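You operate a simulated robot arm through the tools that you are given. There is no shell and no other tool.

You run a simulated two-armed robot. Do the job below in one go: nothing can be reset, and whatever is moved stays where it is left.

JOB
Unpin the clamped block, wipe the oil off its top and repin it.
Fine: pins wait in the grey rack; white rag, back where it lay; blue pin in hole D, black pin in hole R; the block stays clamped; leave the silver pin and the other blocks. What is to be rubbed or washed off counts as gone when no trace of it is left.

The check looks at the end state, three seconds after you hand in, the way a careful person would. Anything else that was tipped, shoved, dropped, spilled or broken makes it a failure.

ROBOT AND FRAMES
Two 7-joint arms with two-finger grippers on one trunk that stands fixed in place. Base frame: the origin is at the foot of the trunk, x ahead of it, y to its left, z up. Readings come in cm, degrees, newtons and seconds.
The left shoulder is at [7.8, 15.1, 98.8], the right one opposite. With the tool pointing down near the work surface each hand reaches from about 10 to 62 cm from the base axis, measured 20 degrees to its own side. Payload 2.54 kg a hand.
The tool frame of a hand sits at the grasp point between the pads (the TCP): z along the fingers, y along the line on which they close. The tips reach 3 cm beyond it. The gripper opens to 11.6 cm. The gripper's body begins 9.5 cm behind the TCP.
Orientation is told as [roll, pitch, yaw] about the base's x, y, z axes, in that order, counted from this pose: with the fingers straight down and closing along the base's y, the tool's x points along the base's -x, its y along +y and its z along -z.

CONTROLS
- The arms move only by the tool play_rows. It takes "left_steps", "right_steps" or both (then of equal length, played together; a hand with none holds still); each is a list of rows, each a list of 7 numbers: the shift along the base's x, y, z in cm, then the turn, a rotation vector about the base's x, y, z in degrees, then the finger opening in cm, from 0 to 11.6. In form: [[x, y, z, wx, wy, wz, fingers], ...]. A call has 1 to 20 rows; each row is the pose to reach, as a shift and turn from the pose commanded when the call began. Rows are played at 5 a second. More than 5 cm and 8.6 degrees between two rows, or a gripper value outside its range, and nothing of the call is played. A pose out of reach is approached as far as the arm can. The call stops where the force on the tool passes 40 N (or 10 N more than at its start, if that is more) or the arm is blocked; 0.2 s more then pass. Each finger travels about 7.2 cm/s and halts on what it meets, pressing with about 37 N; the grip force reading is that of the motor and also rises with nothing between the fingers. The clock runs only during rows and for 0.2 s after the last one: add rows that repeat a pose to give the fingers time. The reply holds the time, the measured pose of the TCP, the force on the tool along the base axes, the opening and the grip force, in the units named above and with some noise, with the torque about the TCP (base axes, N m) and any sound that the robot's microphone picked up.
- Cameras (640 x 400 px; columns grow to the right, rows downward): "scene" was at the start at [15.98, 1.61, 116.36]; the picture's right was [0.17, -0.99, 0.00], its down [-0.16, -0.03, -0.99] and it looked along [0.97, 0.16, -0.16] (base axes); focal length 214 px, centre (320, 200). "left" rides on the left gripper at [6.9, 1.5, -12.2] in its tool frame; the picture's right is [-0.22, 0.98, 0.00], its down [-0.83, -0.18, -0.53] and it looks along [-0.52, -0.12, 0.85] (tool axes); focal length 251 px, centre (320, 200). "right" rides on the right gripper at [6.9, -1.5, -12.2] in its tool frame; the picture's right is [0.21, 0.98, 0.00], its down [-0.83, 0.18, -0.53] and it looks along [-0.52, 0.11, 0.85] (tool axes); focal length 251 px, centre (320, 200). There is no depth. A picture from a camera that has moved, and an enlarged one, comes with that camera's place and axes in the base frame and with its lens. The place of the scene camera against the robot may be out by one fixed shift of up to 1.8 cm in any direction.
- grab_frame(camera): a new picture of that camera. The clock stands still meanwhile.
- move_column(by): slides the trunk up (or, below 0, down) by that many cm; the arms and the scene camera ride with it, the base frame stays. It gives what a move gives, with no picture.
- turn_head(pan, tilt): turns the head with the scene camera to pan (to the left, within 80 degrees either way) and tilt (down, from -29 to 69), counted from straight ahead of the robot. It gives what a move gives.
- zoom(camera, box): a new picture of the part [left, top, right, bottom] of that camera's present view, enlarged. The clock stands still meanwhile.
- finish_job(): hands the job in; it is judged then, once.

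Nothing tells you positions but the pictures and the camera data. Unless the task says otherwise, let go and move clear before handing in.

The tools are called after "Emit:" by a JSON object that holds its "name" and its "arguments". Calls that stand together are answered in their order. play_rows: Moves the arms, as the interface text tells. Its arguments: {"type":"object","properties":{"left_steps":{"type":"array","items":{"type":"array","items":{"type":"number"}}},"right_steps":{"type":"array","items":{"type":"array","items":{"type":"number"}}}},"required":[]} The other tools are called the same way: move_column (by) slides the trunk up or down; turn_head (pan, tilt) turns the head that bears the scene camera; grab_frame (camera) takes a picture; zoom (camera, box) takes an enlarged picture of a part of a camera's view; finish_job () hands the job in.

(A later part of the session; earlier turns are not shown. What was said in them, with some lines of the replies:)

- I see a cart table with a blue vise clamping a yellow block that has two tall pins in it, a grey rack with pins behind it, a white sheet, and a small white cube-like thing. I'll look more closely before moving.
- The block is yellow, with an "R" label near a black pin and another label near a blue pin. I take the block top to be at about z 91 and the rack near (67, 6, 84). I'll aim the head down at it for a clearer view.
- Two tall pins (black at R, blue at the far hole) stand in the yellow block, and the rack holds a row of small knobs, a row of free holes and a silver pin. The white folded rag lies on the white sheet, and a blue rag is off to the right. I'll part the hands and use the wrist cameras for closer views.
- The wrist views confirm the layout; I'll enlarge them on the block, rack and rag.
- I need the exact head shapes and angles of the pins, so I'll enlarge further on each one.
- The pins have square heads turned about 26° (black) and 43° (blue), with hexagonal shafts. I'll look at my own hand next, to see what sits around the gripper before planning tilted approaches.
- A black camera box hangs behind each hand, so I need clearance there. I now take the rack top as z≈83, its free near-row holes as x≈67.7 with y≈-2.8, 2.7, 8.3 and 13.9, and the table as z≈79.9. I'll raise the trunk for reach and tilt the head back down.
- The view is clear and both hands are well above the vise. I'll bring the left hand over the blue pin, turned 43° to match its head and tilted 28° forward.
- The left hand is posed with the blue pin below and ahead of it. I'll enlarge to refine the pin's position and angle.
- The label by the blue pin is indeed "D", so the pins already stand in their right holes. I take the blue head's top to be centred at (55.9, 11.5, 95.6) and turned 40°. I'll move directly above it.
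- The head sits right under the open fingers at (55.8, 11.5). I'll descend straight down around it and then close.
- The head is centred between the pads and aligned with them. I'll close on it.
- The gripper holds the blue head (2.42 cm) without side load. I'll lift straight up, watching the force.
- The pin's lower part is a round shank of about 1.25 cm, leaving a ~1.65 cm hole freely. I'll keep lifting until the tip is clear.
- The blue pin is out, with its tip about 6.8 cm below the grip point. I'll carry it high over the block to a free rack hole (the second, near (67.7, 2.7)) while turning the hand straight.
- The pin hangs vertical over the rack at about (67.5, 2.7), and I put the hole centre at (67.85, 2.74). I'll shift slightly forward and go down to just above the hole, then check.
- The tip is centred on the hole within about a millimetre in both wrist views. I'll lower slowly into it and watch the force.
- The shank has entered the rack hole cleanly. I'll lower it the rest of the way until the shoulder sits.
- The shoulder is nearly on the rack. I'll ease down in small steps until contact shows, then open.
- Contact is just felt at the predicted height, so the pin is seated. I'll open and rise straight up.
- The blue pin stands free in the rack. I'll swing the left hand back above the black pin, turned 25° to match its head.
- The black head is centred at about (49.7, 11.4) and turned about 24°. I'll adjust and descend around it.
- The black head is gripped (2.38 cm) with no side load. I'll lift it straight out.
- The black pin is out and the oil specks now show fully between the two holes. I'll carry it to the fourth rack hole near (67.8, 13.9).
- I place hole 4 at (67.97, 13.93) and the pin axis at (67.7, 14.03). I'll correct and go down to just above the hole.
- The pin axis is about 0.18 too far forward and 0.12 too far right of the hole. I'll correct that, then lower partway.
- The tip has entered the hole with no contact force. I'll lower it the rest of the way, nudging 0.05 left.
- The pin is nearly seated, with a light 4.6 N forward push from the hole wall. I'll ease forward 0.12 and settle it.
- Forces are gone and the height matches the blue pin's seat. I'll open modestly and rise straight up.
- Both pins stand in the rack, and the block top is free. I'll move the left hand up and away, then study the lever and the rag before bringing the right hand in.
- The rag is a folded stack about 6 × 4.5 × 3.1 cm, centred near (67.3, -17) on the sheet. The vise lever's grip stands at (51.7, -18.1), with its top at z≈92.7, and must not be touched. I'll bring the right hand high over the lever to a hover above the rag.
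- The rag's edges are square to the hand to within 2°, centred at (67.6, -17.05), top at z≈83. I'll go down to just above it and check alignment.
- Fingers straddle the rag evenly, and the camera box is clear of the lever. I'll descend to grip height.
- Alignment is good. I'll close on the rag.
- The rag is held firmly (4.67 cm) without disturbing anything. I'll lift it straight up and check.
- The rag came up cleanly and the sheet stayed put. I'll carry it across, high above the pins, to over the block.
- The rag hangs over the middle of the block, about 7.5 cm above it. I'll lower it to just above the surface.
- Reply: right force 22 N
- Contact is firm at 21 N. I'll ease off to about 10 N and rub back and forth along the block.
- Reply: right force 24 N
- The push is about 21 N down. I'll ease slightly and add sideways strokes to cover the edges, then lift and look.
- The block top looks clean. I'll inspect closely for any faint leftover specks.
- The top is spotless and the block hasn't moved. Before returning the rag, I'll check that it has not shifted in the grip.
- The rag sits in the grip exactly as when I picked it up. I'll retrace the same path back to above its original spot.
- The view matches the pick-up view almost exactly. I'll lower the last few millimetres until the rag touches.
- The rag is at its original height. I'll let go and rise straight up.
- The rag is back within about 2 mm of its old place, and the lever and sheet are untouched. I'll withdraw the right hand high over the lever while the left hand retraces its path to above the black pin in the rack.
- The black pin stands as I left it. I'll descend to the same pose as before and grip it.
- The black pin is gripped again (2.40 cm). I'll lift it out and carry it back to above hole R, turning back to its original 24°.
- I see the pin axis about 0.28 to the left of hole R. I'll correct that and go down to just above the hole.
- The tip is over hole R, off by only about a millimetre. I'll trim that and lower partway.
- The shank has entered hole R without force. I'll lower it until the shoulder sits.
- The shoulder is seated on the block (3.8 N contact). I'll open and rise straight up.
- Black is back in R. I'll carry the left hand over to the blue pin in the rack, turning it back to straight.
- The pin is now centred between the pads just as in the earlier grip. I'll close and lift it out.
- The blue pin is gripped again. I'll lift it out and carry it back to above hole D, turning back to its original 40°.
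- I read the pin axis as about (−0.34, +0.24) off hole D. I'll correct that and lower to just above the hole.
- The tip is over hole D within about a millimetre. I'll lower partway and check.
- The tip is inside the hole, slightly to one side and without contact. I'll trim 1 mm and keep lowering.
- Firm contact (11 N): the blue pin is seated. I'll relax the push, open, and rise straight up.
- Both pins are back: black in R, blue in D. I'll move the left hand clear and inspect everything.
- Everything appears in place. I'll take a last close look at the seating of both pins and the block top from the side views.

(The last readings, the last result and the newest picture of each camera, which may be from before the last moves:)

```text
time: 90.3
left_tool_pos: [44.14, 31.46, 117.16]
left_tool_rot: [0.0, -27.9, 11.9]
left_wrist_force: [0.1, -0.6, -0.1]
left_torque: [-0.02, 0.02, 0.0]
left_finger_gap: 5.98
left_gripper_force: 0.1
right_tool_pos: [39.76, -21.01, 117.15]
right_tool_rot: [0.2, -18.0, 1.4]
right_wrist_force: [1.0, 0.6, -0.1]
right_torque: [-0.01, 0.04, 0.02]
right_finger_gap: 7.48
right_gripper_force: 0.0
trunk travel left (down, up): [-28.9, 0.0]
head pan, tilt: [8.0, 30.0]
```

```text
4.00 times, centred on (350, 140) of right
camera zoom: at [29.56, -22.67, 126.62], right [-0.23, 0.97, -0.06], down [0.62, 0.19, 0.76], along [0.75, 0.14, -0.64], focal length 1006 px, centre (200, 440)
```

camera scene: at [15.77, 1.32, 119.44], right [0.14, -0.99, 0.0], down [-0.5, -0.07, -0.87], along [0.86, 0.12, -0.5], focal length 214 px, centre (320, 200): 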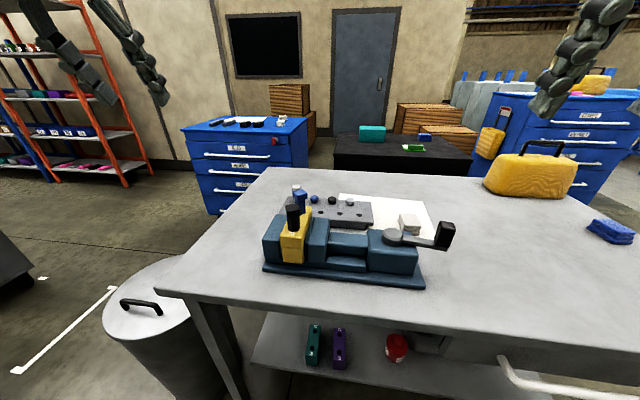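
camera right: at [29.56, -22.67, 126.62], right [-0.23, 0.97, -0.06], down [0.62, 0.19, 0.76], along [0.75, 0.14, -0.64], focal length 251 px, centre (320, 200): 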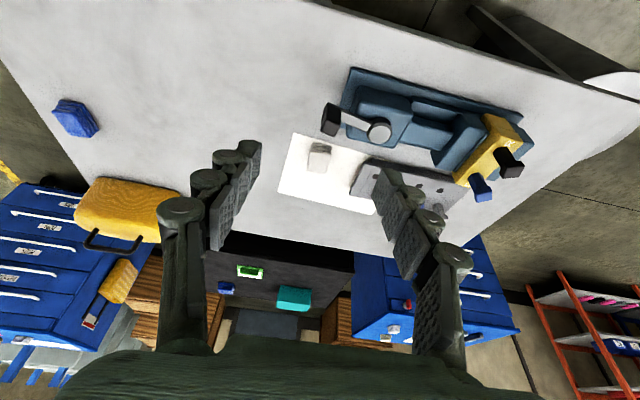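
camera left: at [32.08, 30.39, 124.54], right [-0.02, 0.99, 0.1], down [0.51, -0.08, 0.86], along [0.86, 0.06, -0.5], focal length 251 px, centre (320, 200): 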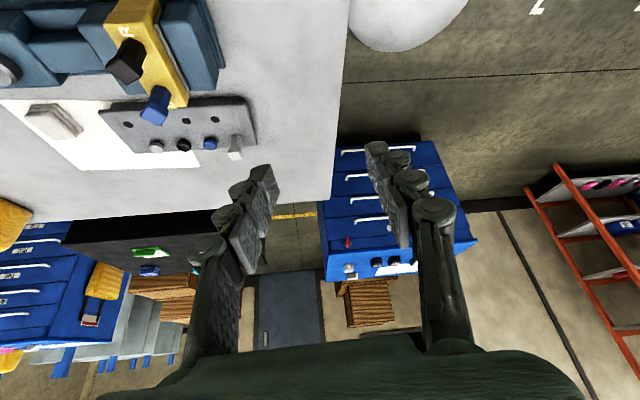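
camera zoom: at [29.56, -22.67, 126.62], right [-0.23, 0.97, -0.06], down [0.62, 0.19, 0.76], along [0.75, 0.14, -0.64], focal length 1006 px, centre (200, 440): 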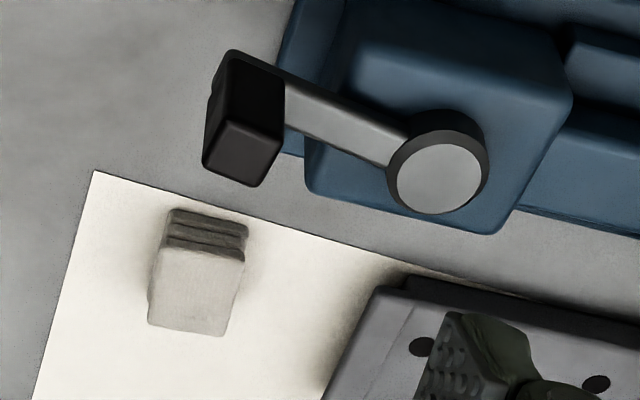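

Black is seated in R and blue in D. The top of the block is clean, and the block is still clamped with the lever untouched. The rag is back on the sheet to within about 2 mm. The silver pin, the rack knobs and the other blocks are where they were, and both hands are clear, so I'm handing the job in.

Emit:
{"name": "finish_job", "arguments": {}}

```text
The job is handed in.
```

The block is unpinned, wiped and repinned, and I've handed the job in; no verdict has come back yet.

- **Pins:** the black pin is in hole R and the blue pin is in hole D, both pressed down until their shoulders met the block. They waited in the grey rack during the wiping.
- **Oil:** close-up views straight after wiping showed no specks left on the block's top.
- **Rag:** the white rag is back on the white sheet, about 2 to 3 mm from where it lay and turned by about a degree at most.
- **Everything else:** the block is still clamped and the vise lever was never touched. The silver pin, the round-headed pins in the rack and the other blocks are where they were. Both hands are open and clear of the table.
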